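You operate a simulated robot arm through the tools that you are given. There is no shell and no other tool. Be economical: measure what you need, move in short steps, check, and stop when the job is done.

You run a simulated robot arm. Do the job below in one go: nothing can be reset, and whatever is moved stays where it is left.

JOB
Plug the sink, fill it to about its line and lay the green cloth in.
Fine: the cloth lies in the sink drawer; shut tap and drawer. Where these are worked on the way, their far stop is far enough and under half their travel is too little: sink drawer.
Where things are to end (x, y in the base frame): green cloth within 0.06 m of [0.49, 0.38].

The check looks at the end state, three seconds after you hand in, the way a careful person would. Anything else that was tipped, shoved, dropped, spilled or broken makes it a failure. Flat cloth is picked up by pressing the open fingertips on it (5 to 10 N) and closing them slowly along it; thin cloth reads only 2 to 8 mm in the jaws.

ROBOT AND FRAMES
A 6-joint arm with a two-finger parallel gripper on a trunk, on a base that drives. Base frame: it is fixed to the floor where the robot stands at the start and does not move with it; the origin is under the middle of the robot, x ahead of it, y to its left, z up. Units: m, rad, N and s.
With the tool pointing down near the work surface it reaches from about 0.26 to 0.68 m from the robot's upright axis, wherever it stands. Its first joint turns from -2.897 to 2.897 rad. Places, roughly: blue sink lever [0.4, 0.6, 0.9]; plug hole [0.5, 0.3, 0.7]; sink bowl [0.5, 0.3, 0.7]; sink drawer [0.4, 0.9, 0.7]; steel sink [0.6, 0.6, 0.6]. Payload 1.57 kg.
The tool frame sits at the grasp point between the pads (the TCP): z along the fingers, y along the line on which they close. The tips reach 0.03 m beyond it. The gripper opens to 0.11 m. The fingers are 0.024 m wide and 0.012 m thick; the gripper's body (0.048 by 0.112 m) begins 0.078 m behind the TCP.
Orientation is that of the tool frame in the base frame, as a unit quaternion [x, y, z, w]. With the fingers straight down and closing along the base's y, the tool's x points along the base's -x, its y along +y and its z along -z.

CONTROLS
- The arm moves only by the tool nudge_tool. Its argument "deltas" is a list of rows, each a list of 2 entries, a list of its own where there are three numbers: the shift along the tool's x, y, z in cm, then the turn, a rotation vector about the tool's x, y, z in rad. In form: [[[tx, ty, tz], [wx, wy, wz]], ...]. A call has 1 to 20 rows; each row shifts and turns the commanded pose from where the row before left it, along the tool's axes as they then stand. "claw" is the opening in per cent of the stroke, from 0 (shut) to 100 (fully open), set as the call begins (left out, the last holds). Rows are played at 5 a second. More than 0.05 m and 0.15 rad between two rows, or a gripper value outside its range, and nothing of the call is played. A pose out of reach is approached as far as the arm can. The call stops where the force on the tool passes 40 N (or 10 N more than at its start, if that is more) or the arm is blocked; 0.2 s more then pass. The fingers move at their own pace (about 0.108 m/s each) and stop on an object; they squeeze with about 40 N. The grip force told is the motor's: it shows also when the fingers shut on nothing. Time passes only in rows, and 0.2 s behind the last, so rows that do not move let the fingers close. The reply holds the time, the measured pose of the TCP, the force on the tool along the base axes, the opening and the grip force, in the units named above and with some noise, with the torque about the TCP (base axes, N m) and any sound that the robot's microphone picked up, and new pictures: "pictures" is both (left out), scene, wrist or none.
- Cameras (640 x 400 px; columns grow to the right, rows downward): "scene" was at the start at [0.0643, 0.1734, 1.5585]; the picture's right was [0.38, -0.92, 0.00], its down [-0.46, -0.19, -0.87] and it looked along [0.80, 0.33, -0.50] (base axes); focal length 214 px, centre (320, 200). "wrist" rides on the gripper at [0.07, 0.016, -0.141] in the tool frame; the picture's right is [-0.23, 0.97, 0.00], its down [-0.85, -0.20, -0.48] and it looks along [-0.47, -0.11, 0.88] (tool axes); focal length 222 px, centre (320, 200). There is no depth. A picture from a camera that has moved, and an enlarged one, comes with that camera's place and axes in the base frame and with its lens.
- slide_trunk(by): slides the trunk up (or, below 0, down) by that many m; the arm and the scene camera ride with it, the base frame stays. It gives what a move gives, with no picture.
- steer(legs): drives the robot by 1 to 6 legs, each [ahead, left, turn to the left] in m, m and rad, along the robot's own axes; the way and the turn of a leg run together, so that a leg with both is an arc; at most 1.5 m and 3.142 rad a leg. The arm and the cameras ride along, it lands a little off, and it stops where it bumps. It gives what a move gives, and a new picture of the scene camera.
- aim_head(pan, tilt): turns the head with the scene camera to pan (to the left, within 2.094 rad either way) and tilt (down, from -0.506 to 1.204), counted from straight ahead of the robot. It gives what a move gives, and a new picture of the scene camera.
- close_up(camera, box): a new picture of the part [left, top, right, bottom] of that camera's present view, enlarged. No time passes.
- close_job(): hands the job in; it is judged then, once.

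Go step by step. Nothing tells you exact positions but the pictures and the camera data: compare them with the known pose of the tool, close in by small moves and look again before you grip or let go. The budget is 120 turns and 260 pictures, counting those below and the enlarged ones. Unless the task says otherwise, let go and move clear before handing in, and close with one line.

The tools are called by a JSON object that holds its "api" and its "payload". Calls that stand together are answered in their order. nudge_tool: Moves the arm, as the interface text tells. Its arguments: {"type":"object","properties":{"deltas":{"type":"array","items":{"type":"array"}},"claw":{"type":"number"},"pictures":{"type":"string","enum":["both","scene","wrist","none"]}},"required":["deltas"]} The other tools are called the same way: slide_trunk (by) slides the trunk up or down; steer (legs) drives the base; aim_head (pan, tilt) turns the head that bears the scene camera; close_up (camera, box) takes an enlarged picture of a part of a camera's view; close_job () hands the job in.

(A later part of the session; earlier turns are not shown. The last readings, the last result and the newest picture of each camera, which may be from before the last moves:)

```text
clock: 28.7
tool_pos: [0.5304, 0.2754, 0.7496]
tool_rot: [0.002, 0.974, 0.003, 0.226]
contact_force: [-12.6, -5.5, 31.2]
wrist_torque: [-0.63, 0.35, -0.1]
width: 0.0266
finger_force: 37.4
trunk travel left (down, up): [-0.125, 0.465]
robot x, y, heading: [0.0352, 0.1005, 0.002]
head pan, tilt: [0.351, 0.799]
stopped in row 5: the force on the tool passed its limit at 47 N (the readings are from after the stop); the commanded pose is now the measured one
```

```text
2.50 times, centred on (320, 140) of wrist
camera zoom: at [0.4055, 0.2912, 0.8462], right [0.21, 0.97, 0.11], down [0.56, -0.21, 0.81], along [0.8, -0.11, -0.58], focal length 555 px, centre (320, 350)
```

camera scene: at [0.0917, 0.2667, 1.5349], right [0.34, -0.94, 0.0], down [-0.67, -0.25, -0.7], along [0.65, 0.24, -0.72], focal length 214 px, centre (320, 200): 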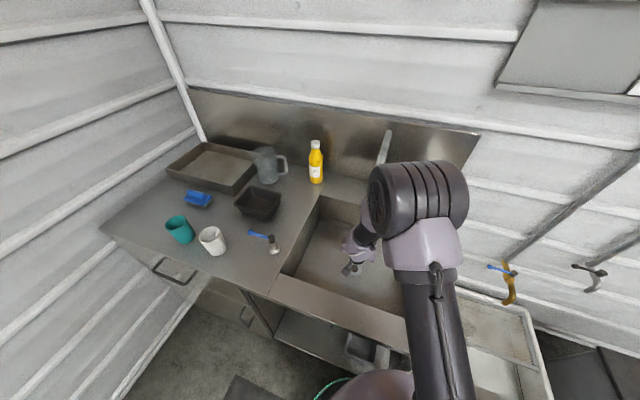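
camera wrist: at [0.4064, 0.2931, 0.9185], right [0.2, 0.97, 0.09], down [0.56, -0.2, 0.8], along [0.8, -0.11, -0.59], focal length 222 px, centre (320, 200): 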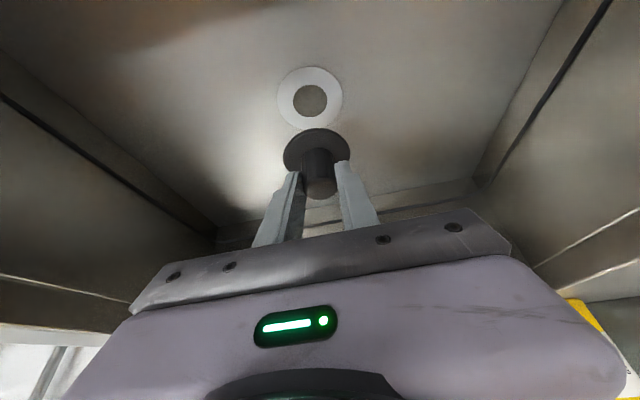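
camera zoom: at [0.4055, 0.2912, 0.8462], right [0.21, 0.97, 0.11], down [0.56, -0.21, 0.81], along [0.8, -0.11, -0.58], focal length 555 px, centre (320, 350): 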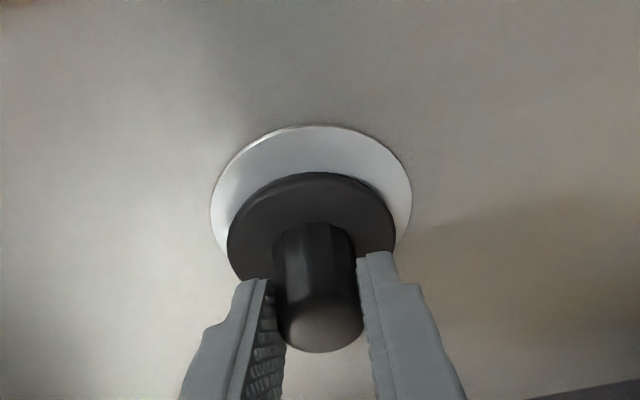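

Disc now looks concentric with the flange. I'll relax the press, release gently, back up and see how it sits.

{"api": "nudge_tool", "payload": {"deltas": [[[-0.04, 0, -0.09], [0, 0, 0]], [[0, 0, 0], [0, 0, 0]], [[0, 0, 0], [0, 0, 0]]], "claw": 50, "pictures": "none"}}

{"api": "close_up", "payload": {"camera": "wrist", "box": [220, 60, 420, 220]}}

{"api": "nudge_tool", "payload": {"deltas": [[[0, 0, -3], [0, 0, 0]], [[0, 0, -3], [0, 0, 0]], [[0, 0, -3], [0, 0, 0]], [[0, 0, 0], [0, 0, 0]]], "pictures": "none"}}

{"api": "close_up", "payload": {"camera": "wrist", "box": [220, 60, 420, 220]}}

```text
clock: 29.5
tool_pos: [0.5313, 0.2765, 0.7479]
tool_rot: [0.001, 0.975, 0.002, 0.224]
contact_force: [0.1, 0.4, -0.8]
wrist_torque: [0.0, -0.04, -0.02]
width: 0.055
finger_force: 0.1
trunk travel left (down, up): [-0.125, 0.465]
robot x, y, heading: [0.0336, 0.0961, 0.004]
head pan, tilt: [0.351, 0.799]
```

```text
2.50 times, centred on (320, 140) of wrist
camera zoom: at [0.4076, 0.2923, 0.8452], right [0.21, 0.97, 0.1], down [0.56, -0.2, 0.8], along [0.8, -0.11, -0.59], focal length 555 px, centre (320, 350)
```

zoom: 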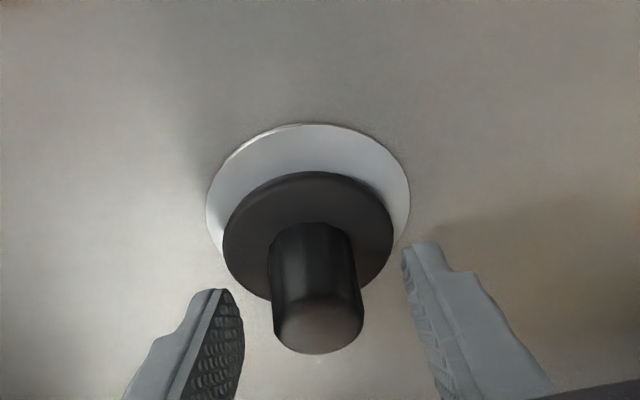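

```text
clock: 30.5
tool_pos: [0.4919, 0.2767, 0.8298]
tool_rot: [0.002, 0.975, 0.002, 0.224]
contact_force: [0.3, -0.3, 0.5]
wrist_torque: [-0.01, 0.02, 0.01]
width: 0.0547
finger_force: 0.0
trunk travel left (down, up): [-0.125, 0.465]
robot x, y, heading: [0.0344, 0.097, 0.005]
head pan, tilt: [0.351, 0.799]
```

```text
2.50 times, centred on (320, 140) of wrist
camera zoom: at [0.3677, 0.2929, 0.9267], right [0.21, 0.97, 0.1], down [0.56, -0.2, 0.8], along [0.8, -0.11, -0.59], focal length 555 px, centre (320, 350)
```

zoom: 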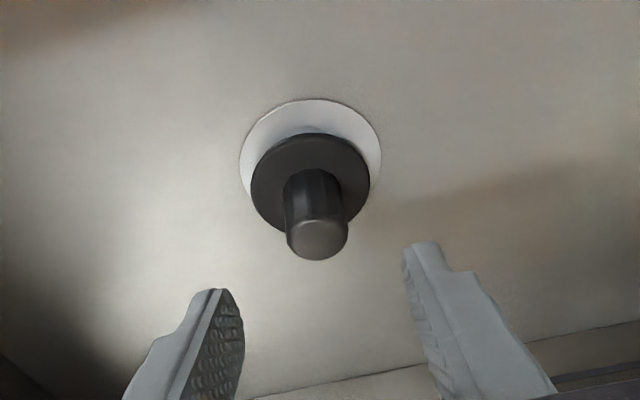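

Accounting for foreshortening, the flange centre is at x ≈ 0.524 while the plug sits at x ≈ 0.533. I'll re-grip, then lift and move it about 8 mm nearer.

{"api": "nudge_tool", "payload": {"deltas": [[[0, 0, 3], [0, 0, 0]], [[0, 0, 3], [0, 0, 0]], [[-0.1, 0, 2.8], [0, 0, 0]], [[0, 0, 0], [0, 0, 0]]], "pictures": "none"}}

{"api": "nudge_tool", "payload": {"deltas": [[[0, 0, 0], [0, 0, 0]], [[0, 0, 0], [0, 0, 0]], [[0, 0, 0], [0, 0, 0]]], "claw": 0, "pictures": "none"}}

{"api": "nudge_tool", "payload": {"deltas": [[[-0.17, 0, -0.36], [0, 0, 0]], [[0.36, 0, -0.17], [0, 0, 0]], [[0.36, 0, -0.17], [0, 0, 0]], [[0, 0, 0], [0, 0, 0]]], "pictures": "none"}}

{"api": "close_up", "payload": {"camera": "wrist", "box": [220, 60, 420, 220]}}

```text
clock: 31.5
tool_pos: [0.5312, 0.2787, 0.7505]
tool_rot: [0.003, 0.975, 0.001, 0.224]
contact_force: [0.5, -0.1, -0.2]
wrist_torque: [0.03, 0.01, 0.02]
width: 0.0547
finger_force: 0.1
trunk travel left (down, up): [-0.125, 0.465]
robot x, y, heading: [0.0339, 0.1019, -0.0]
head pan, tilt: [0.351, 0.799]
```

```text
clock: 32.3
tool_pos: [0.5333, 0.2781, 0.7504]
tool_rot: [0.003, 0.974, 0.002, 0.224]
contact_force: [-1.0, 0.9, -0.1]
wrist_torque: [0.03, 0.05, 0.02]
width: 0.0265
finger_force: 37.1
trunk travel left (down, up): [-0.125, 0.465]
robot x, y, heading: [0.0351, 0.1017, 0.005]
head pan, tilt: [0.351, 0.799]
```

```text
clock: 33.3
tool_pos: [0.5248, 0.2764, 0.7538]
tool_rot: [0.001, 0.974, 0.003, 0.224]
contact_force: [0.0, 0.1, -1.0]
wrist_torque: [-0.04, 0.02, 0.02]
width: 0.0265
finger_force: 37.1
trunk travel left (down, up): [-0.125, 0.465]
robot x, y, heading: [0.0316, 0.1004, -0.001]
head pan, tilt: [0.351, 0.799]
```

```text
2.50 times, centred on (320, 140) of wrist
camera zoom: at [0.4006, 0.2926, 0.8508], right [0.21, 0.97, 0.1], down [0.56, -0.2, 0.8], along [0.8, -0.11, -0.59], focal length 555 px, centre (320, 350)
```

zoom: 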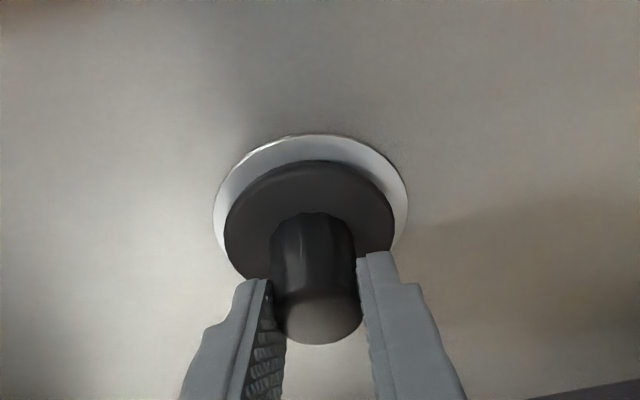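

Now the disc is at x ≈ 0.521 vs hole 0.523. Pressing down again.

{"api": "nudge_tool", "payload": {"deltas": [[[0.087, 0, 0.18], [0, 0, 0]], [[0.087, 0, 0.18], [0, 0, 0]], [[0.087, 0, 0.18], [0, 0, 0]], [[0.087, 0, 0.18], [0, 0, 0]], [[0.087, 0, 0.18], [0, 0, 0]], [[0.087, 0, 0.18], [0, 0, 0]]], "pictures": "none"}}

{"api": "close_up", "payload": {"camera": "wrist", "box": [220, 60, 420, 220]}}

```text
clock: 34.3
tool_pos: [0.5238, 0.2762, 0.75]
tool_rot: [0.002, 0.973, 0.004, 0.229]
contact_force: [-13.0, -3.9, 29.7]
wrist_torque: [-0.6, 0.76, -0.08]
width: 0.0265
finger_force: 37.9
trunk travel left (down, up): [-0.125, 0.465]
robot x, y, heading: [0.0311, 0.1001, -0.001]
head pan, tilt: [0.351, 0.799]
stopped in row 5: the force on the tool passed its limit at 45 N (the readings are from after the stop); the commanded pose is now the measured one
```

```text
2.50 times, centred on (320, 140) of wrist
camera zoom: at [0.399, 0.2925, 0.8462], right [0.21, 0.97, 0.11], down [0.55, -0.21, 0.81], along [0.81, -0.11, -0.58], focal length 555 px, centre (320, 350)
```

zoom: 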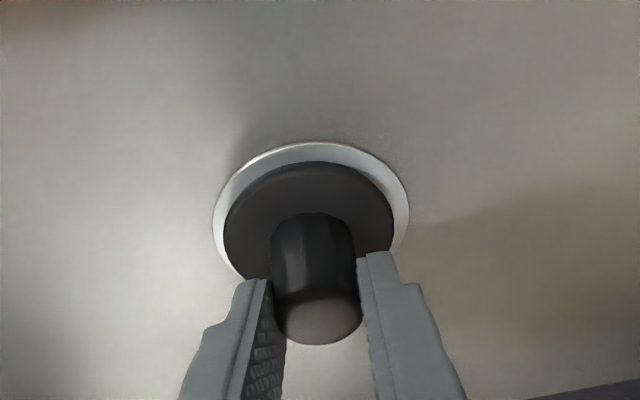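

Disc now looks nested within the flange on all visible sides. Releasing and viewing from above.

{"api": "nudge_tool", "payload": {"deltas": [[[-0.04, 0, -0.09], [0, 0, 0]], [[0, 0, 0], [0, 0, 0]], [[0, 0, 0], [0, 0, 0]]], "claw": 50, "pictures": "none"}}

{"api": "nudge_tool", "payload": {"deltas": [[[0, 0, -4], [0, 0, 0]], [[0, 0, -4], [0, 0, 0]], [[0, 0, -4], [0, 0, 0]], [[0, 0, -4], [0, 0, 0]], [[0, 0, -4], [0, 0, 0]], [[0, 0, 0], [0, 0.15, 0]], [[0, 0, 0], [0, 0.15, 0]], [[0, 0, 0], [0, 0.15, 0]]], "pictures": "both"}}

{"api": "close_up", "payload": {"camera": "wrist", "box": [220, 60, 420, 220]}}

```text
clock: 35.1
tool_pos: [0.5248, 0.2771, 0.7488]
tool_rot: [0.002, 0.974, 0.003, 0.229]
contact_force: [0.9, 0.5, 0.1]
wrist_torque: [-0.03, -0.03, -0.01]
width: 0.0551
finger_force: 0.1
trunk travel left (down, up): [-0.125, 0.465]
robot x, y, heading: [0.0359, 0.0983, -0.001]
head pan, tilt: [0.351, 0.799]
```

```text
clock: 36.9
tool_pos: [0.4391, 0.2767, 0.9297]
tool_rot: [0.003, 1.0, 0.004, 0.003]
contact_force: [-0.8, 0.0, 0.3]
wrist_torque: [0.03, -0.02, 0.01]
width: 0.0549
finger_force: 0.1
trunk travel left (down, up): [-0.125, 0.465]
robot x, y, heading: [0.0334, 0.0991, -0.004]
head pan, tilt: [0.351, 0.799]
camera scene: at [0.0911, 0.2665, 1.5348], right [0.34, -0.94, 0.0], down [-0.67, -0.25, -0.7], along [0.65, 0.24, -0.72], focal length 214 px, centre (320, 200)
camera wrist: at [0.3679, 0.2927, 1.0705], right [0.23, 0.97, 0.01], down [0.85, -0.21, 0.48], along [0.47, -0.1, -0.88], focal length 222 px, centre (320, 200)
```

scene: 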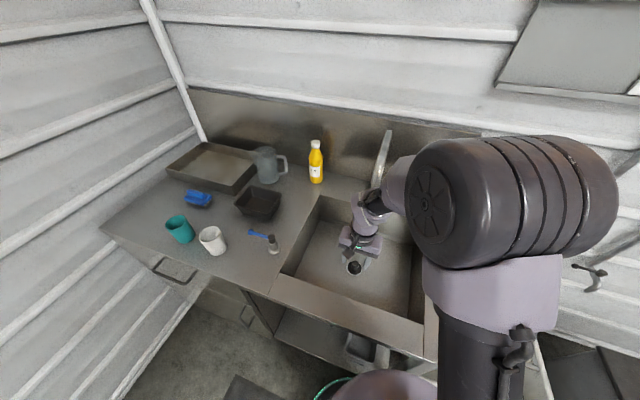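
wrist: 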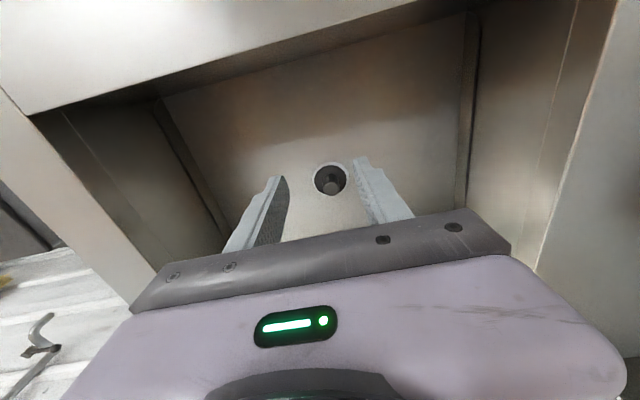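

```text
2.50 times, centred on (320, 140) of wrist
camera zoom: at [0.3679, 0.2927, 1.0705], right [0.23, 0.97, 0.01], down [0.85, -0.21, 0.48], along [0.47, -0.1, -0.88], focal length 555 px, centre (320, 350)
```

zoom: 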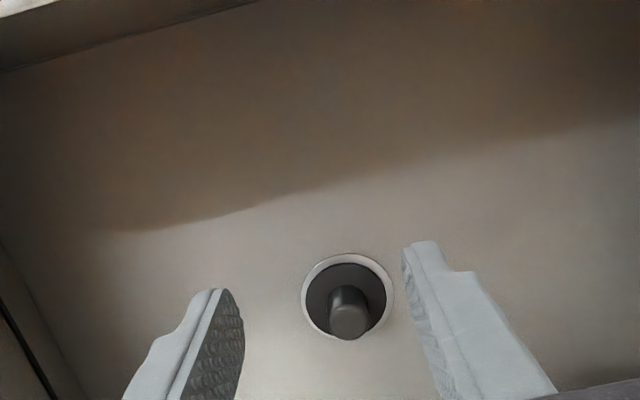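

The plug sits concentric in the drain flange, fully covering the hole. Next, the tap lever: moving above it for a close look.

{"api": "nudge_tool", "payload": {"deltas": [[[0, 0, -4.5], [0, 0, 0]], [[0, 0, -4.5], [0, 0, 0]], [[0, 0, -4.5], [0, 0, 0]], [[1.2, 4.5, 0], [0, 0, 0]], [[1.2, 4.5, 0], [0, 0, 0]], [[1.2, 4.5, 0], [0, 0, 0]], [[1.2, 4.5, 0], [0, 0, 0]], [[1.2, 4.5, 0], [0, 0, 0]], [[0, 0, 0], [0, 0, 0]]]}}

{"api": "close_up", "payload": {"camera": "wrist", "box": [220, 40, 540, 260]}}

{"api": "close_up", "payload": {"camera": "scene", "box": [140, 190, 380, 340]}}

```text
clock: 38.9
tool_pos: [0.3785, 0.4994, 1.0657]
tool_rot: [0.002, 1.0, 0.003, 0.004]
contact_force: [0.8, -0.1, -0.9]
wrist_torque: [-0.04, 0.01, 0.0]
width: 0.055
finger_force: 0.1
trunk travel left (down, up): [-0.125, 0.465]
robot x, y, heading: [0.0306, 0.1002, 0.004]
head pan, tilt: [0.351, 0.799]
camera scene: at [0.0908, 0.2664, 1.5349], right [0.34, -0.94, 0.0], down [-0.67, -0.25, -0.7], along [0.65, 0.24, -0.72], focal length 214 px, centre (320, 200)
camera wrist: at [0.3073, 0.516, 1.2065], right [0.23, 0.97, 0.01], down [0.85, -0.21, 0.48], along [0.47, -0.11, -0.87], focal length 222 px, centre (320, 200)
```

scene: 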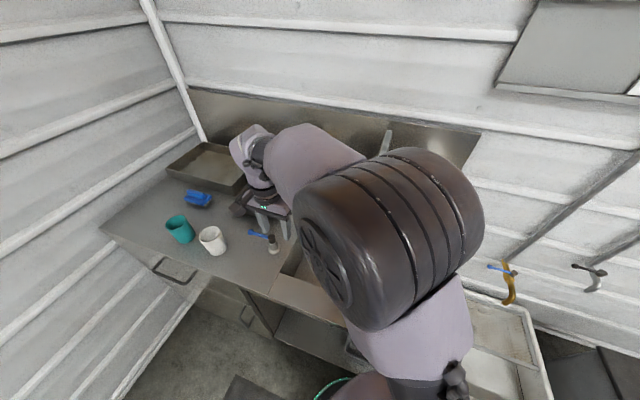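
wrist: 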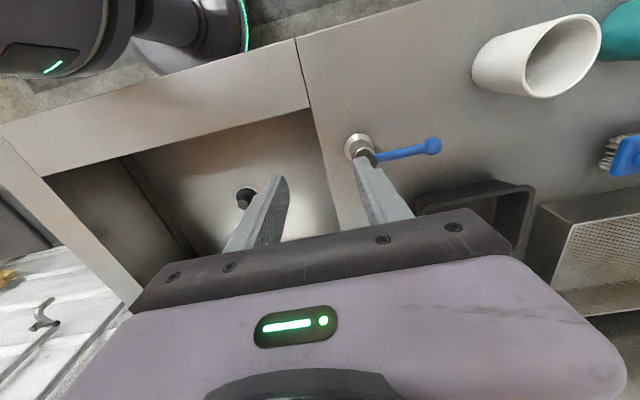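

```text
1.82 times, centred on (380, 150) of wrist
camera zoom: at [0.3073, 0.516, 1.2065], right [0.23, 0.97, 0.01], down [0.85, -0.21, 0.48], along [0.47, -0.11, -0.87], focal length 404 px, centre (211, 291)
```

zoom: 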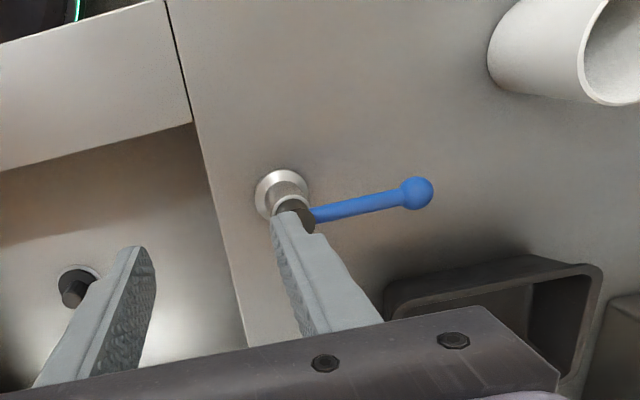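

```text
2.67 times, centred on (260, 265) of scene
camera zoom: at [0.0908, 0.2664, 1.5349], right [0.34, -0.94, 0.0], down [-0.67, -0.25, -0.7], along [0.65, 0.24, -0.72], focal length 572 px, centre (480, 27)
```

zoom: 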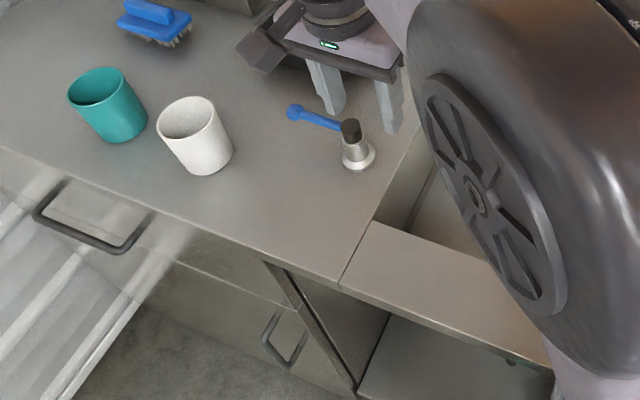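

Lever: post at (0.41, 0.555), ball at about (0.42, 0.646, 0.917). It's near my reach limit, so I'll back up slightly and drive left.

{"api": "steer", "payload": {"legs": [[-0.06, 0, 0], [0, 0.28, 0]]}}

```text
clock: 41.5
tool_pos: [0.3224, 0.7866, 1.0654]
tool_rot: [0.004, 1.0, 0.003, 0.004]
contact_force: [0.5, 0.7, 0.2]
wrist_torque: [0.0, -0.01, -0.01]
width: 0.055
finger_force: 0.2
trunk travel left (down, up): [-0.125, 0.465]
robot x, y, heading: [-0.0202, 0.3855, -0.004]
head pan, tilt: [0.351, 0.799]
camera scene: at [0.0338, 0.5539, 1.5348], right [0.34, -0.94, 0.0], down [-0.67, -0.24, -0.7], along [0.66, 0.24, -0.72], focal length 214 px, centre (320, 200)
```

scene: 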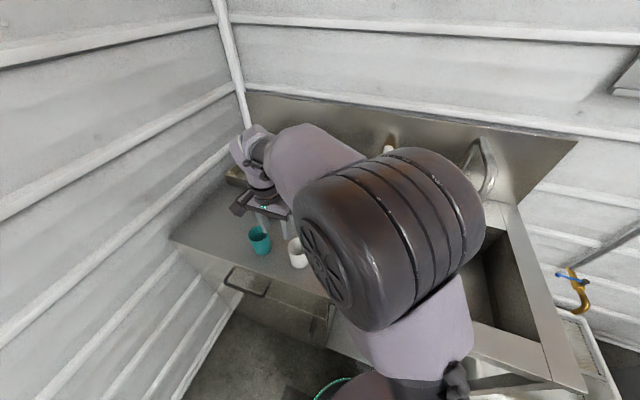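

Now bring the closed fingers above, just behind the lever's ball end.

{"api": "nudge_tool", "payload": {"deltas": [[[0, -4, 0], [0, 0, 0]], [[-3.4, -4, 0], [0, 0, 0]], [[-3.4, -4, 0], [0, 0, 0]], [[-3.4, -4, 0], [0, 0, 0]], [[-3.4, 0, 0], [0, 0, 0]], [[0, 0, 3], [0, 0, 0]], [[0, 0, 0], [0, 0, 0]]], "claw": 0}}

{"api": "close_up", "payload": {"camera": "wrist", "box": [220, 60, 460, 260]}}

```text
refused: row 2 steps farther than a row can; nothing moved
```

```text
2.00 times, centred on (340, 160) of wrist
camera zoom: at [0.2517, 0.8017, 1.2063], right [0.24, 0.97, 0.01], down [0.85, -0.21, 0.48], along [0.47, -0.11, -0.87], focal length 444 px, centre (280, 280)
```

zoom: 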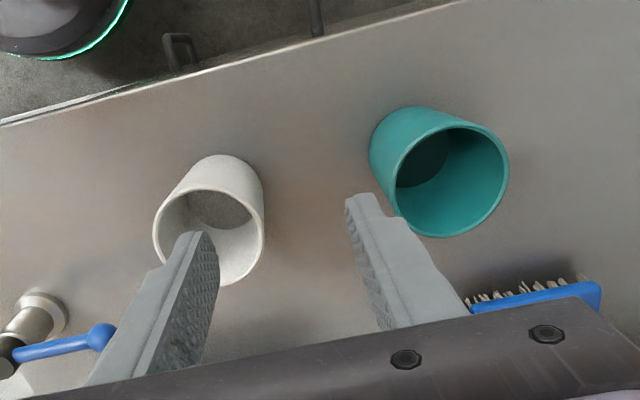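

{"api": "nudge_tool", "payload": {"deltas": [[[0, -4, 0], [0, 0, 0]], [[-3.4, -3, 0], [0, 0, 0]], [[-3.4, -3, 0], [0, 0, 0]], [[-3.4, -3, 0], [0, 0, 0]], [[-3.4, -3, 0], [0, 0, 0]], [[0, 0, 3], [0, 0, 0]], [[0, 0, 0], [0, 0, 0]]], "claw": 0}}

{"api": "close_up", "payload": {"camera": "wrist", "box": [220, 60, 460, 260]}}

```text
clock: 43.1
tool_pos: [0.4586, 0.6242, 1.0362]
tool_rot: [0.005, 1.0, 0.004, 0.004]
contact_force: [-0.4, -0.4, 0.3]
wrist_torque: [0.02, -0.02, 0.02]
width: 0.0001
finger_force: 21.2
trunk travel left (down, up): [-0.125, 0.465]
robot x, y, heading: [-0.0228, 0.388, -0.003]
head pan, tilt: [0.351, 0.799]
camera scene: at [0.0337, 0.5533, 1.5349], right [0.34, -0.94, 0.0], down [-0.67, -0.24, -0.7], along [0.66, 0.24, -0.72], focal length 214 px, centre (320, 200)
camera wrist: at [0.3875, 0.6395, 1.1767], right [0.24, 0.97, 0.01], down [0.85, -0.21, 0.48], along [0.47, -0.11, -0.87], focal length 222 px, centre (320, 200)
```

scene: 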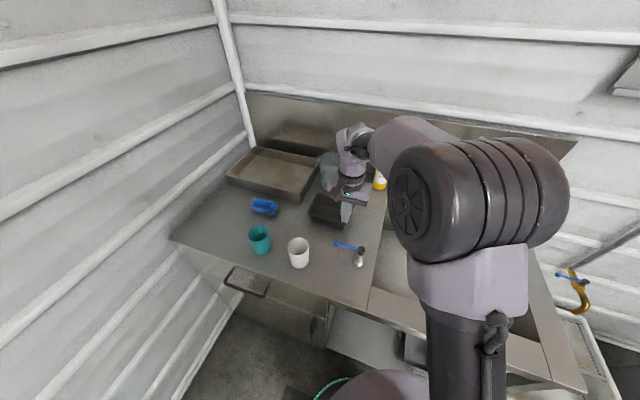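
wrist: 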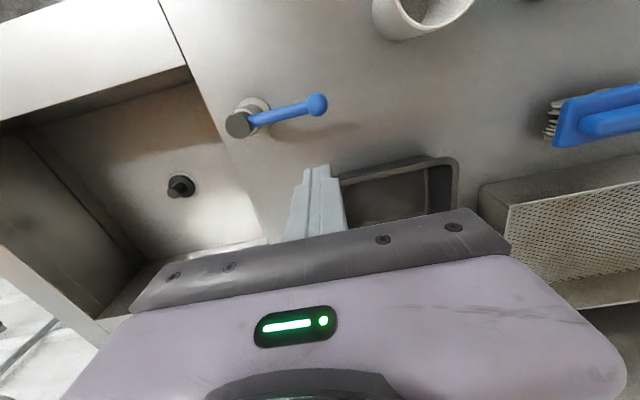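

```text
2.00 times, centred on (340, 160) of wrist
camera zoom: at [0.3875, 0.6395, 1.1767], right [0.24, 0.97, 0.01], down [0.85, -0.21, 0.48], along [0.47, -0.11, -0.87], focal length 444 px, centre (280, 280)
```

zoom: 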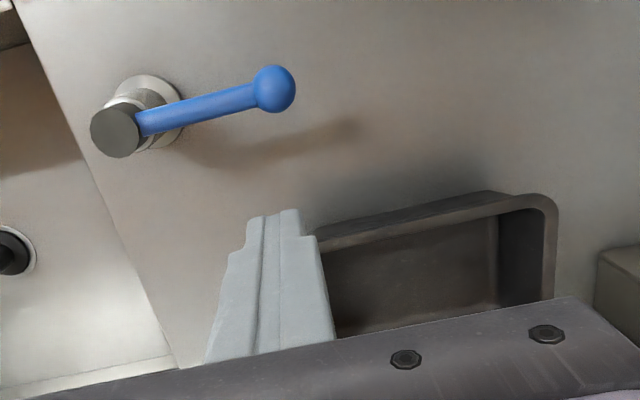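

Lever runs from the post (0.409, 0.547) to the ball (0.412, 0.632). I'll lower the closed fingers behind it, then push it gently toward me.

{"api": "nudge_tool", "payload": {"deltas": [[[0.9, -0.8, 0], [0, 0, 0]], [[0, 0, 3.5], [0, 0, 0]], [[0, 0, 3.5], [0, 0, 0]], [[0, 0, 3.4], [0, 0, 0]], [[0, 0, 0], [0, 0, 0]]], "pictures": "none"}}

{"api": "nudge_tool", "payload": {"deltas": [[[1, 0, 0], [0, 0, 0]], [[1, 0, 0], [0, 0, 0]], [[1, 0, 0], [0, 0, 0]], [[0, 0, 0], [0, 0, 0]]], "pictures": "wrist"}}

```text
clock: 44.3
tool_pos: [0.4468, 0.6175, 0.931]
tool_rot: [0.004, 1.0, 0.004, 0.005]
contact_force: [0.7, 0.1, -0.6]
wrist_torque: [-0.02, -0.03, -0.02]
width: 0.0
finger_force: 21.1
trunk travel left (down, up): [-0.125, 0.465]
robot x, y, heading: [-0.0277, 0.3862, -0.001]
head pan, tilt: [0.351, 0.799]
```

```text
clock: 45.3
tool_pos: [0.4162, 0.6171, 0.9308]
tool_rot: [0.005, 1.0, 0.003, 0.004]
contact_force: [0.9, 0.2, -0.5]
wrist_torque: [-0.01, -0.02, 0.03]
width: 0.0
finger_force: 21.5
trunk travel left (down, up): [-0.125, 0.465]
robot x, y, heading: [-0.0256, 0.3844, -0.006]
head pan, tilt: [0.351, 0.799]
camera wrist: at [0.3474, 0.6333, 1.0724], right [0.24, 0.97, 0.01], down [0.85, -0.21, 0.48], along [0.47, -0.11, -0.87], focal length 222 px, centre (320, 200)
```

wrist: 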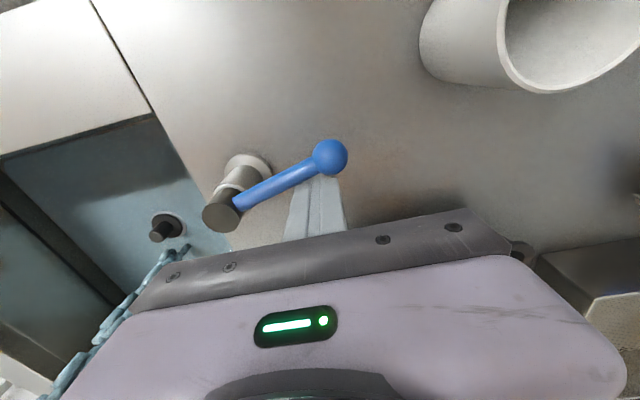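

Pushing toward me opens the tap: water is already running. I'll look at the sink for the fill line and level.

{"api": "close_up", "payload": {"camera": "wrist", "box": [0, 100, 240, 400]}}

{"api": "aim_head", "payload": {"pan": 0.1, "tilt": 0.75}}

```text
1.33 times, centred on (120, 250) of wrist
camera zoom: at [0.3474, 0.6333, 1.0724], right [0.24, 0.97, 0.01], down [0.85, -0.21, 0.48], along [0.47, -0.11, -0.87], focal length 296 px, centre (587, 133)
```

zoom: 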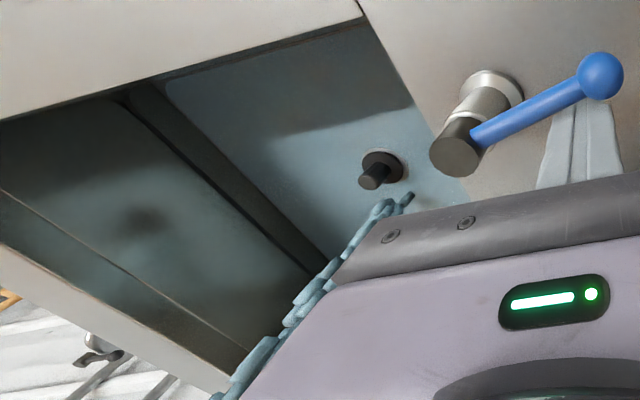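

```text
clock: 46.0
tool_pos: [0.4178, 0.6162, 0.931]
tool_rot: [0.004, 1.0, 0.004, 0.004]
contact_force: [0.5, 0.0, -0.1]
wrist_torque: [0.0, 0.04, 0.01]
width: 0.0
finger_force: 21.7
trunk travel left (down, up): [-0.125, 0.465]
robot x, y, heading: [-0.0273, 0.3868, -0.004]
head pan, tilt: [0.099, 0.75]
camera scene: at [0.0404, 0.5338, 1.5389], right [0.09, -1.0, 0.0], down [-0.68, -0.06, -0.73], along [0.73, 0.07, -0.68], focal length 214 px, centre (320, 200)
```

scene: 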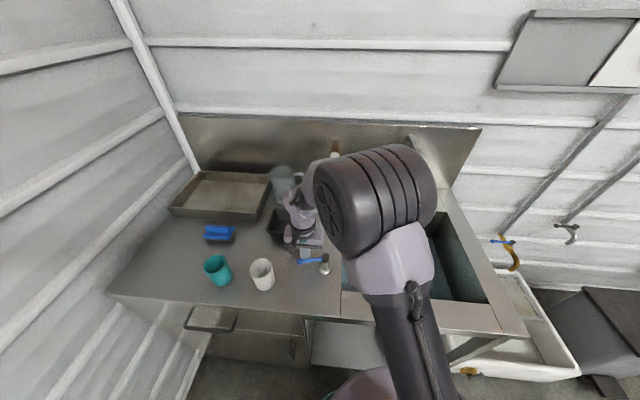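

{"api": "close_up", "payload": {"camera": "scene", "box": [400, 150, 520, 340]}}

{"api": "close_up", "payload": {"camera": "wrist", "box": [0, 120, 220, 300]}}

```text
2.11 times, centred on (460, 245) of scene
camera zoom: at [0.0404, 0.5338, 1.5389], right [0.09, -1.0, 0.0], down [-0.68, -0.06, -0.73], along [0.73, 0.07, -0.68], focal length 452 px, centre (25, 105)
```

zoom: 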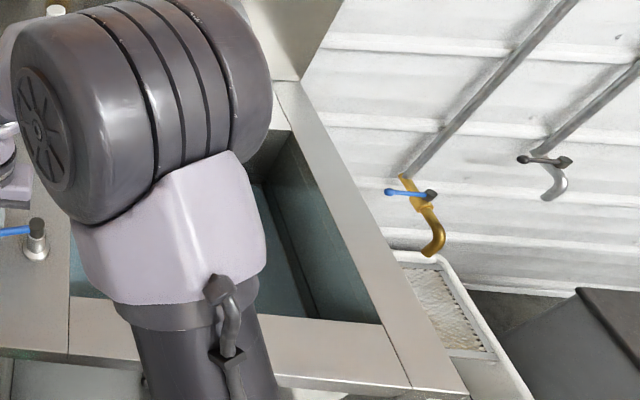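

```text
2.22 times, centred on (110, 210) of wrist
camera zoom: at [0.3477, 0.6333, 1.0725], right [0.24, 0.97, 0.01], down [0.85, -0.21, 0.48], along [0.47, -0.11, -0.87], focal length 494 px, centre (787, 178)
```

zoom: 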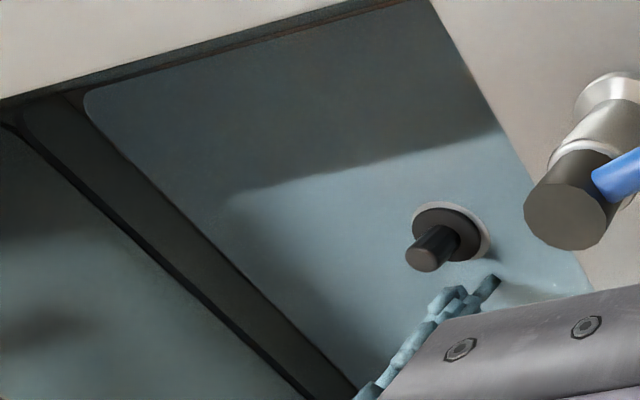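

The tap trickles; the sink walls carry a dark stripe a few cm above the floor, perhaps the fill line. I'll raise the tool and look down into the bowl while it runs slowly.

{"api": "nudge_tool", "payload": {"deltas": [[[-1, 0, -4.5], [0, 0, 0]], [[0, -3, -3.5], [0, 0, 0]], [[1, -4.5, 0], [0, 0, 0]], [[1, -4.5, 0], [0, 0, 0]]], "pictures": "both"}}

{"api": "close_up", "payload": {"camera": "wrist", "box": [0, 60, 340, 280]}}

```text
clock: 47.0
tool_pos: [0.4068, 0.4961, 1.0115]
tool_rot: [0.004, 1.0, 0.003, 0.005]
contact_force: [0.3, 0.4, -0.4]
wrist_torque: [0.02, 0.01, 0.02]
width: 0.0
finger_force: 21.4
trunk travel left (down, up): [-0.125, 0.465]
robot x, y, heading: [-0.0255, 0.3831, -0.001]
head pan, tilt: [0.099, 0.75]
camera scene: at [0.0401, 0.5332, 1.539], right [0.09, -1.0, 0.0], down [-0.68, -0.06, -0.73], along [0.73, 0.07, -0.68], focal length 214 px, centre (320, 200)
camera wrist: at [0.3364, 0.513, 1.1513], right [0.24, 0.97, 0.01], down [0.85, -0.21, 0.48], along [0.47, -0.11, -0.87], focal length 222 px, centre (320, 200)
```

scene: 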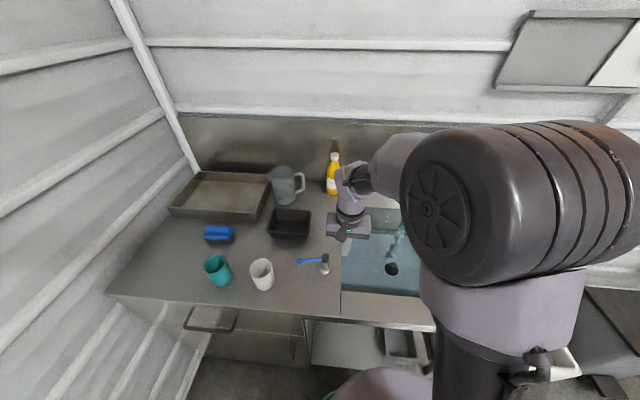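
wrist: 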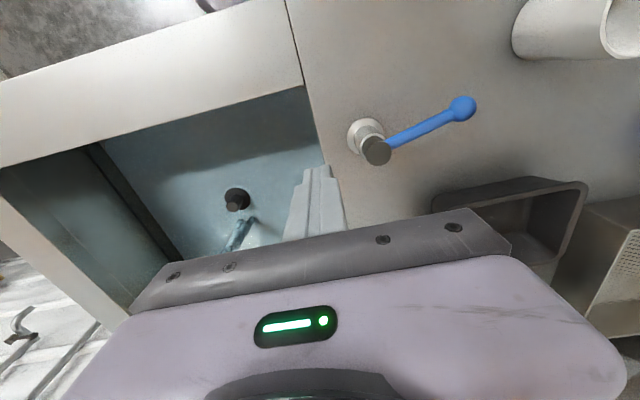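

```text
1.82 times, centred on (170, 170) of wrist
camera zoom: at [0.3364, 0.513, 1.1513], right [0.24, 0.97, 0.01], down [0.85, -0.21, 0.48], along [0.47, -0.11, -0.87], focal length 404 px, centre (593, 254)
```

zoom: 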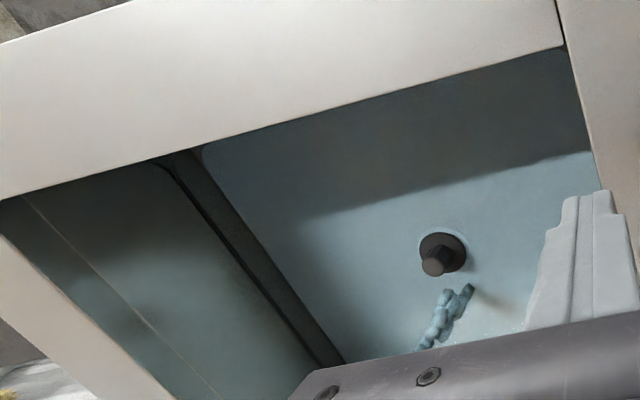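

{"api": "close_up", "payload": {"camera": "scene", "box": [330, 190, 450, 300]}}

{"api": "close_up", "payload": {"camera": "wrist", "box": [0, 120, 160, 320]}}

```text
3.64 times, centred on (390, 245) of scene
camera zoom: at [0.0401, 0.5332, 1.539], right [0.09, -1.0, 0.0], down [-0.68, -0.06, -0.73], along [0.73, 0.07, -0.68], focal length 780 px, centre (66, 36)
```

zoom: 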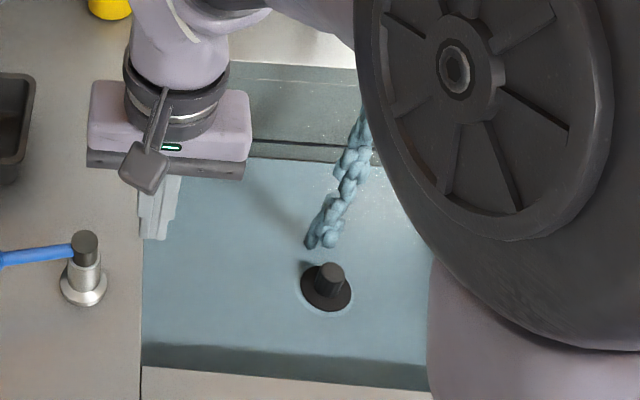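

```text
2.00 times, centred on (80, 220) of wrist
camera zoom: at [0.3364, 0.513, 1.1513], right [0.24, 0.97, 0.01], down [0.85, -0.21, 0.48], along [0.47, -0.11, -0.87], focal length 444 px, centre (800, 160)
```

zoom: 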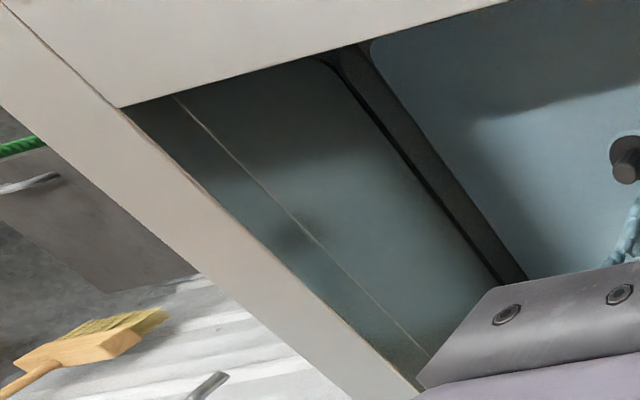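

{"api": "close_up", "payload": {"camera": "wrist", "box": [30, 160, 110, 210]}}

{"api": "close_up", "payload": {"camera": "scene", "box": [370, 200, 402, 220]}}

```text
8.00 times, centred on (70, 185) of wrist
camera zoom: at [0.3364, 0.513, 1.1513], right [0.24, 0.97, 0.01], down [0.85, -0.21, 0.48], along [0.47, -0.11, -0.87], focal length 1777 px, centre (2320, 320)
```

zoom: 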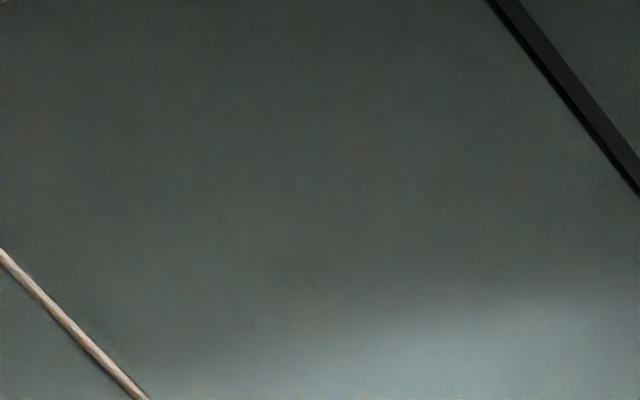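

```text
16.00 times, centred on (386, 210) of scene
camera zoom: at [0.0401, 0.5332, 1.539], right [0.09, -1.0, 0.0], down [-0.68, -0.06, -0.73], along [0.73, 0.07, -0.68], focal length 3432 px, centre (-736, 40)
```

zoom: 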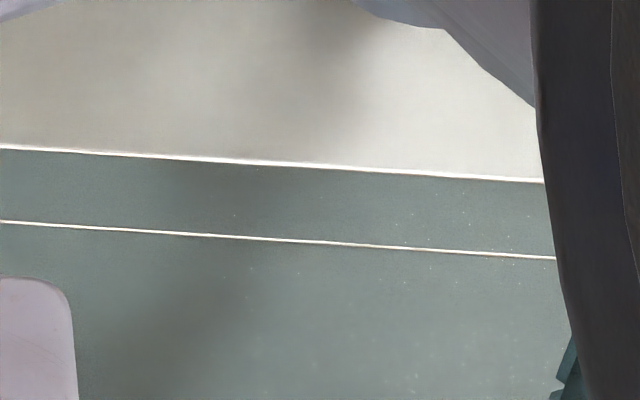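

I can't yet be sure of the level, so to be safe I'll shut the tap now, then study the level with no flow.

{"api": "nudge_tool", "payload": {"deltas": [[[1.73, 4.1, 0], [0, 0, 0]], [[1.73, 4.1, 0], [0, 0, 0]], [[1.8, 4.1, 0], [0, 0, 0]], [[0, 0, 4], [0, 0, 0]], [[0, 0, 4], [0, 0, 0]], [[-2.0, 0, 0], [0, 0, 0]], [[-1.0, 0, 0], [0, 0, 0]], [[-1.0, 0, 0], [0, 0, 0]]], "pictures": "both"}}

```text
clock: 48.8
tool_pos: [0.3907, 0.6213, 0.9318]
tool_rot: [0.005, 1.0, 0.003, 0.003]
contact_force: [-25.3, 3.5, -1.6]
wrist_torque: [-0.06, -0.24, 0.02]
width: 0.0
finger_force: 21.0
trunk travel left (down, up): [-0.125, 0.465]
robot x, y, heading: [-0.0243, 0.3871, -0.001]
head pan, tilt: [0.099, 0.75]
camera scene: at [0.0367, 0.5341, 1.539], right [0.09, -1.0, 0.0], down [-0.68, -0.06, -0.73], along [0.73, 0.07, -0.68], focal length 214 px, centre (320, 200)
camera wrist: at [0.3212, 0.6383, 1.0729], right [0.24, 0.97, 0.01], down [0.85, -0.21, 0.48], along [0.47, -0.11, -0.88], focal length 222 px, centre (320, 200)
```

scene: 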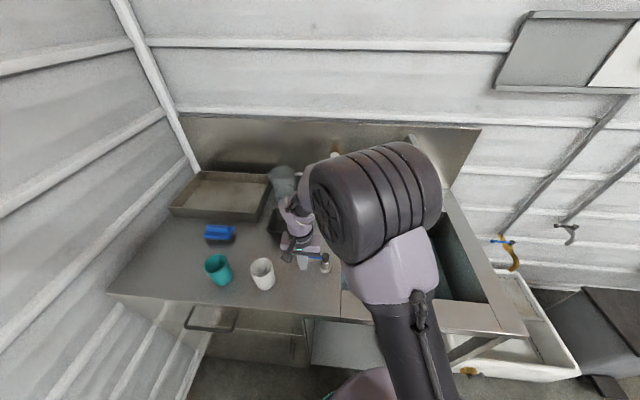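
wrist: 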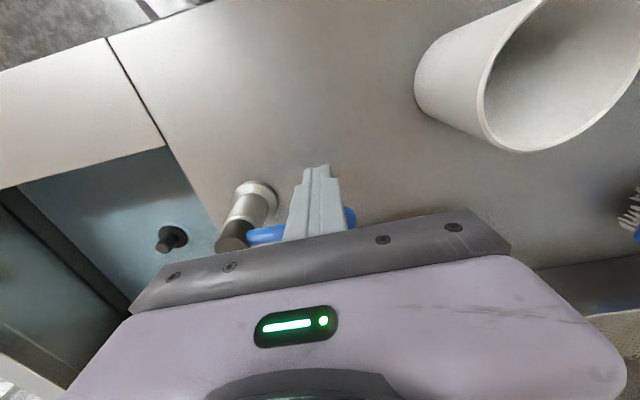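

The lever is back at its closed stop and the stream is gone. I'll rise and move over the sink to inspect the level.

{"api": "nudge_tool", "payload": {"deltas": [[[1.5, 0, 0], [0, 0, 0]], [[0, 0, -4.5], [0, 0, 0]], [[0, 0, -4.5], [0, 0, 0]], [[0, -4.5, 0], [0, 0, 0]], [[0, -4.5, 0], [0, 0, 0]], [[0, -4.5, 0], [0, 0, 0]], [[0, -4.5, 0], [0, 0, 0]], [[0, -4.5, -2], [0, 0, 0]], [[0, -4.5, -2], [0, 0, 0]], [[0, -4.5, -2], [0, 0, 0]]]}}

{"api": "close_up", "payload": {"camera": "wrist", "box": [80, 0, 560, 260]}}

```text
clock: 51.0
tool_pos: [0.3771, 0.3099, 1.0783]
tool_rot: [0.005, 1.0, 0.003, 0.003]
contact_force: [0.4, 0.0, -0.2]
wrist_torque: [0.02, -0.01, 0.03]
width: 0.0001
finger_force: 21.3
trunk travel left (down, up): [-0.125, 0.465]
robot x, y, heading: [-0.0251, 0.3897, -0.006]
head pan, tilt: [0.099, 0.75]
camera scene: at [0.0404, 0.5332, 1.5389], right [0.09, -1.0, 0.0], down [-0.68, -0.06, -0.73], along [0.73, 0.07, -0.68], focal length 214 px, centre (320, 200)
camera wrist: at [0.3063, 0.3258, 1.2198], right [0.24, 0.97, 0.01], down [0.85, -0.21, 0.48], along [0.47, -0.11, -0.87], focal length 222 px, centre (320, 200)
```

scene: 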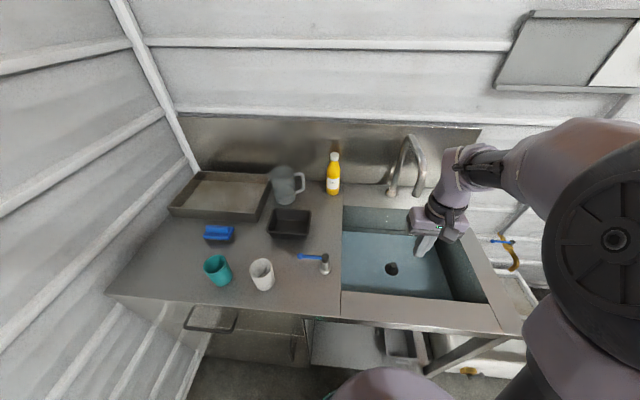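
wrist: 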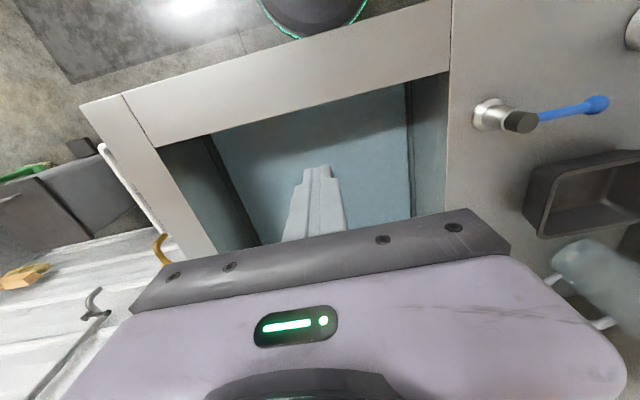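

```text
1.33 times, centred on (320, 130) of wrist
camera zoom: at [0.3063, 0.3258, 1.2198], right [0.24, 0.97, 0.01], down [0.85, -0.21, 0.48], along [0.47, -0.11, -0.87], focal length 296 px, centre (320, 293)
```

zoom: 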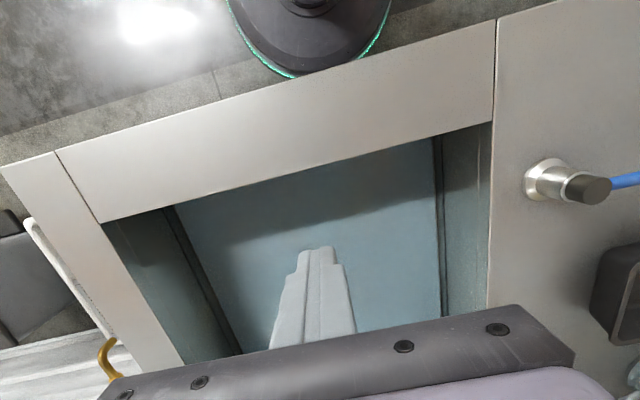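

Good scene view of the sink now. Enlarging it.

{"api": "close_up", "payload": {"camera": "scene", "box": [335, 190, 495, 310]}}

{"api": "close_up", "payload": {"camera": "scene", "box": [425, 230, 495, 310]}}

```text
3.33 times, centred on (415, 250) of scene
camera zoom: at [0.0404, 0.5332, 1.5389], right [0.09, -1.0, 0.0], down [-0.68, -0.06, -0.73], along [0.73, 0.07, -0.68], focal length 715 px, centre (3, 33)
```

zoom: 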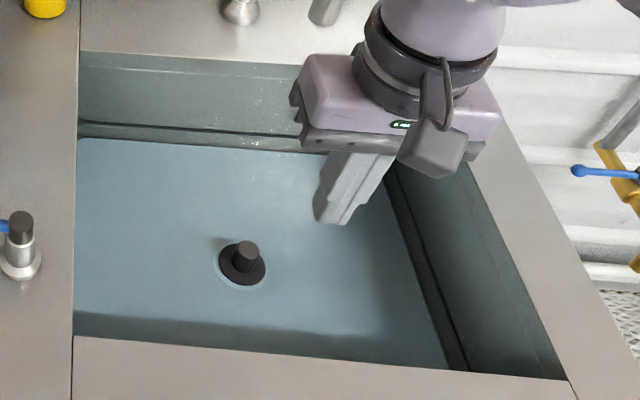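

```text
5.00 times, centred on (460, 270) of scene
camera zoom: at [0.0404, 0.5332, 1.5389], right [0.09, -1.0, 0.0], down [-0.68, -0.06, -0.73], along [0.73, 0.07, -0.68], focal length 1072 px, centre (-380, -150)
```

zoom: 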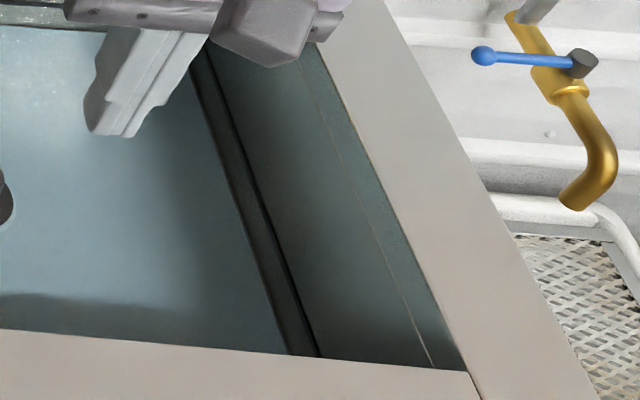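

The level is ambiguous from tint alone. I'll dip the closed fingertips into the bowl and look where they become tinted.

{"api": "nudge_tool", "payload": {"deltas": [[[-4.5, 1.5, 0], [0, 0, 0]], [[-4.5, 1.5, 0], [0, 0, 0]], [[0, 4, 0], [0, 0, 0]], [[0, 0, 4.5], [0, 0, 0]], [[0, 0, 4.5], [0, 0, 0]], [[0, 0, 4.5], [0, 0, 0]], [[0, 0, 4.5], [0, 0, 0]], [[0, 0, 4.5], [0, 0, 0]], [[0, 0, 4.5], [0, 0, 0]], [[0, 0, 0], [0, 0, 0]]]}}

{"api": "close_up", "payload": {"camera": "scene", "box": [335, 190, 495, 310]}}

{"api": "close_up", "payload": {"camera": "wrist", "box": [200, 100, 440, 280]}}

```text
clock: 53.2
tool_pos: [0.4707, 0.374, 0.8095]
tool_rot: [0.005, 1.0, 0.003, 0.005]
contact_force: [0.6, -0.1, -0.9]
wrist_torque: [0.0, -0.01, 0.02]
width: 0.0
finger_force: 21.6
trunk travel left (down, up): [-0.125, 0.465]
robot x, y, heading: [-0.0262, 0.3856, -0.004]
head pan, tilt: [0.099, 0.75]
camera scene: at [0.0404, 0.5337, 1.5389], right [0.09, -1.0, 0.0], down [-0.68, -0.06, -0.73], along [0.73, 0.07, -0.68], focal length 214 px, centre (320, 200)
camera wrist: at [0.4004, 0.3903, 0.951], right [0.24, 0.97, 0.01], down [0.85, -0.21, 0.48], along [0.47, -0.11, -0.87], focal length 222 px, centre (320, 200)
```

scene: 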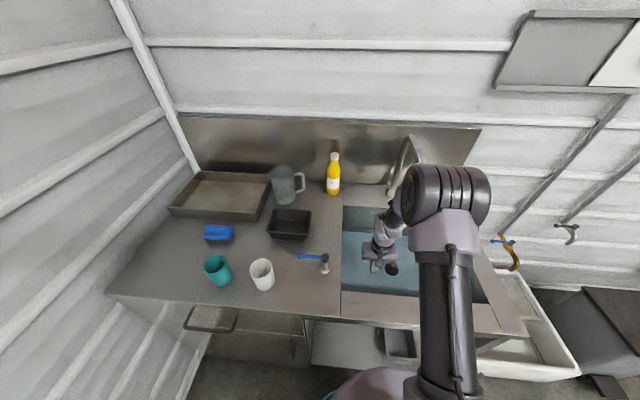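
wrist: 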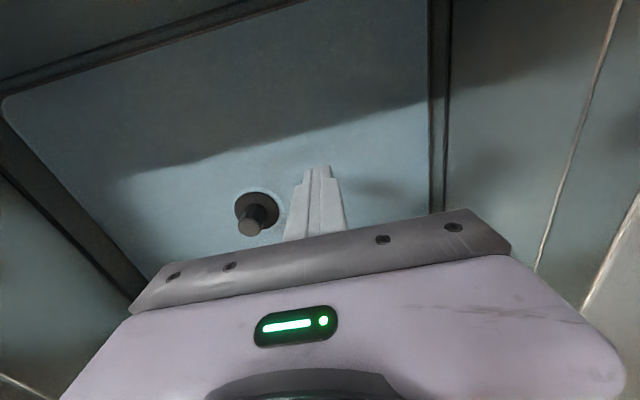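

```text
3.33 times, centred on (415, 250) of scene
camera zoom: at [0.0404, 0.5337, 1.5389], right [0.09, -1.0, 0.0], down [-0.68, -0.06, -0.73], along [0.73, 0.07, -0.68], focal length 715 px, centre (3, 33)
```

zoom: 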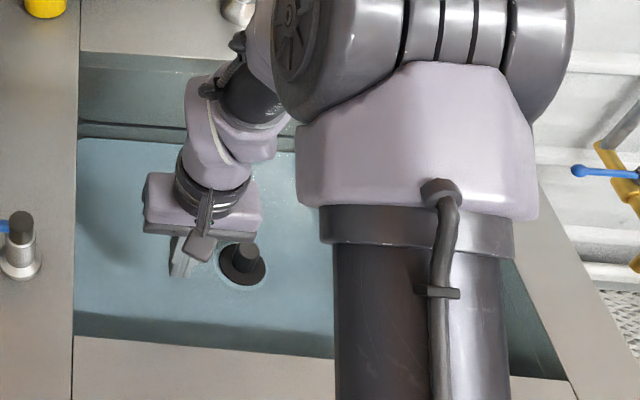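

```text
2.22 times, centred on (320, 190) of wrist
camera zoom: at [0.4004, 0.3903, 0.951], right [0.24, 0.97, 0.01], down [0.85, -0.21, 0.48], along [0.47, -0.11, -0.87], focal length 494 px, centre (320, 222)
```

zoom: 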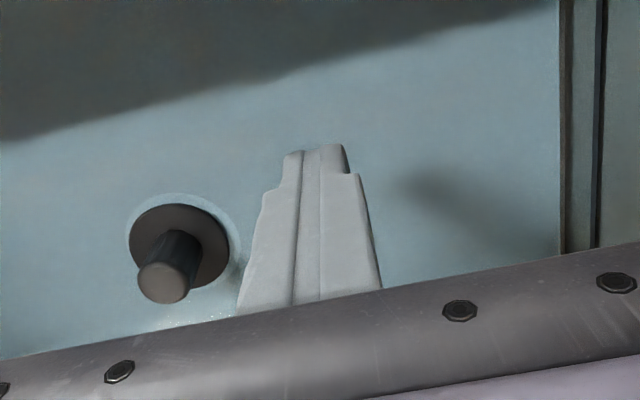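

Fingers at z 0.78 are untinted: the level is below that. I'll dip 5 cm deeper.

{"api": "nudge_tool", "payload": {"deltas": [[[0, 0, 2.5], [0, 0, 0]], [[0, 0, 2.5], [0, 0, 0]], [[0, 0, 1.5], [0, 0, 0]], [[0, 0, 0], [0, 0, 0]]], "pictures": "none"}}

{"api": "close_up", "payload": {"camera": "wrist", "box": [200, 100, 440, 280]}}

{"api": "close_up", "payload": {"camera": "wrist", "box": [380, 0, 640, 280]}}

```text
clock: 54.2
tool_pos: [0.4707, 0.376, 0.7453]
tool_rot: [0.004, 1.0, 0.003, 0.004]
contact_force: [0.2, 0.5, -0.1]
wrist_torque: [0.04, 0.03, -0.02]
width: 0.0
finger_force: 21.5
trunk travel left (down, up): [-0.125, 0.465]
robot x, y, heading: [-0.0247, 0.3835, -0.006]
head pan, tilt: [0.099, 0.75]
```

```text
2.22 times, centred on (320, 190) of wrist
camera zoom: at [0.4005, 0.3918, 0.887], right [0.24, 0.97, 0.01], down [0.85, -0.21, 0.48], along [0.47, -0.11, -0.87], focal length 494 px, centre (320, 222)
```

zoom: 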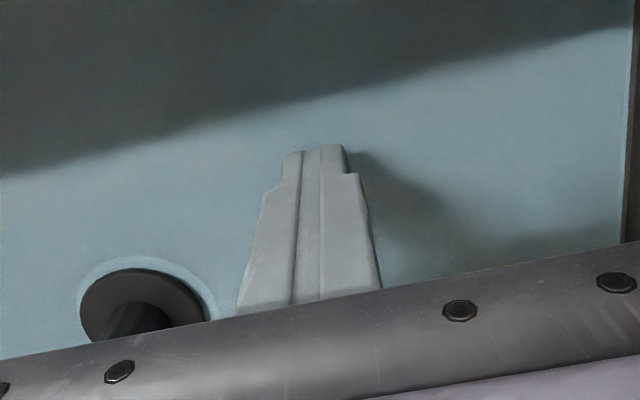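

```text
1.43 times, centred on (510, 140) of wrist
camera zoom: at [0.4005, 0.3918, 0.887], right [0.24, 0.97, 0.01], down [0.85, -0.21, 0.48], along [0.47, -0.11, -0.87], focal length 317 px, centre (49, 286)
```

zoom: 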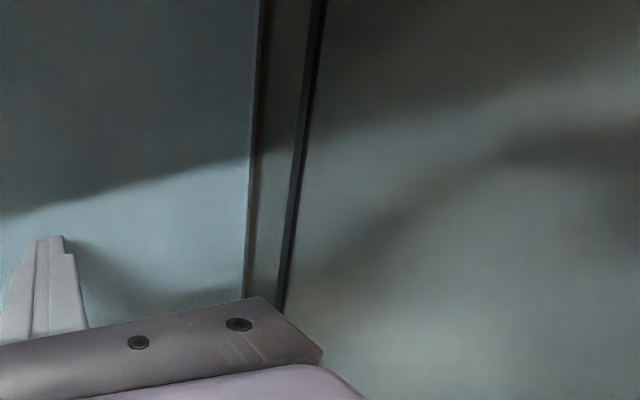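

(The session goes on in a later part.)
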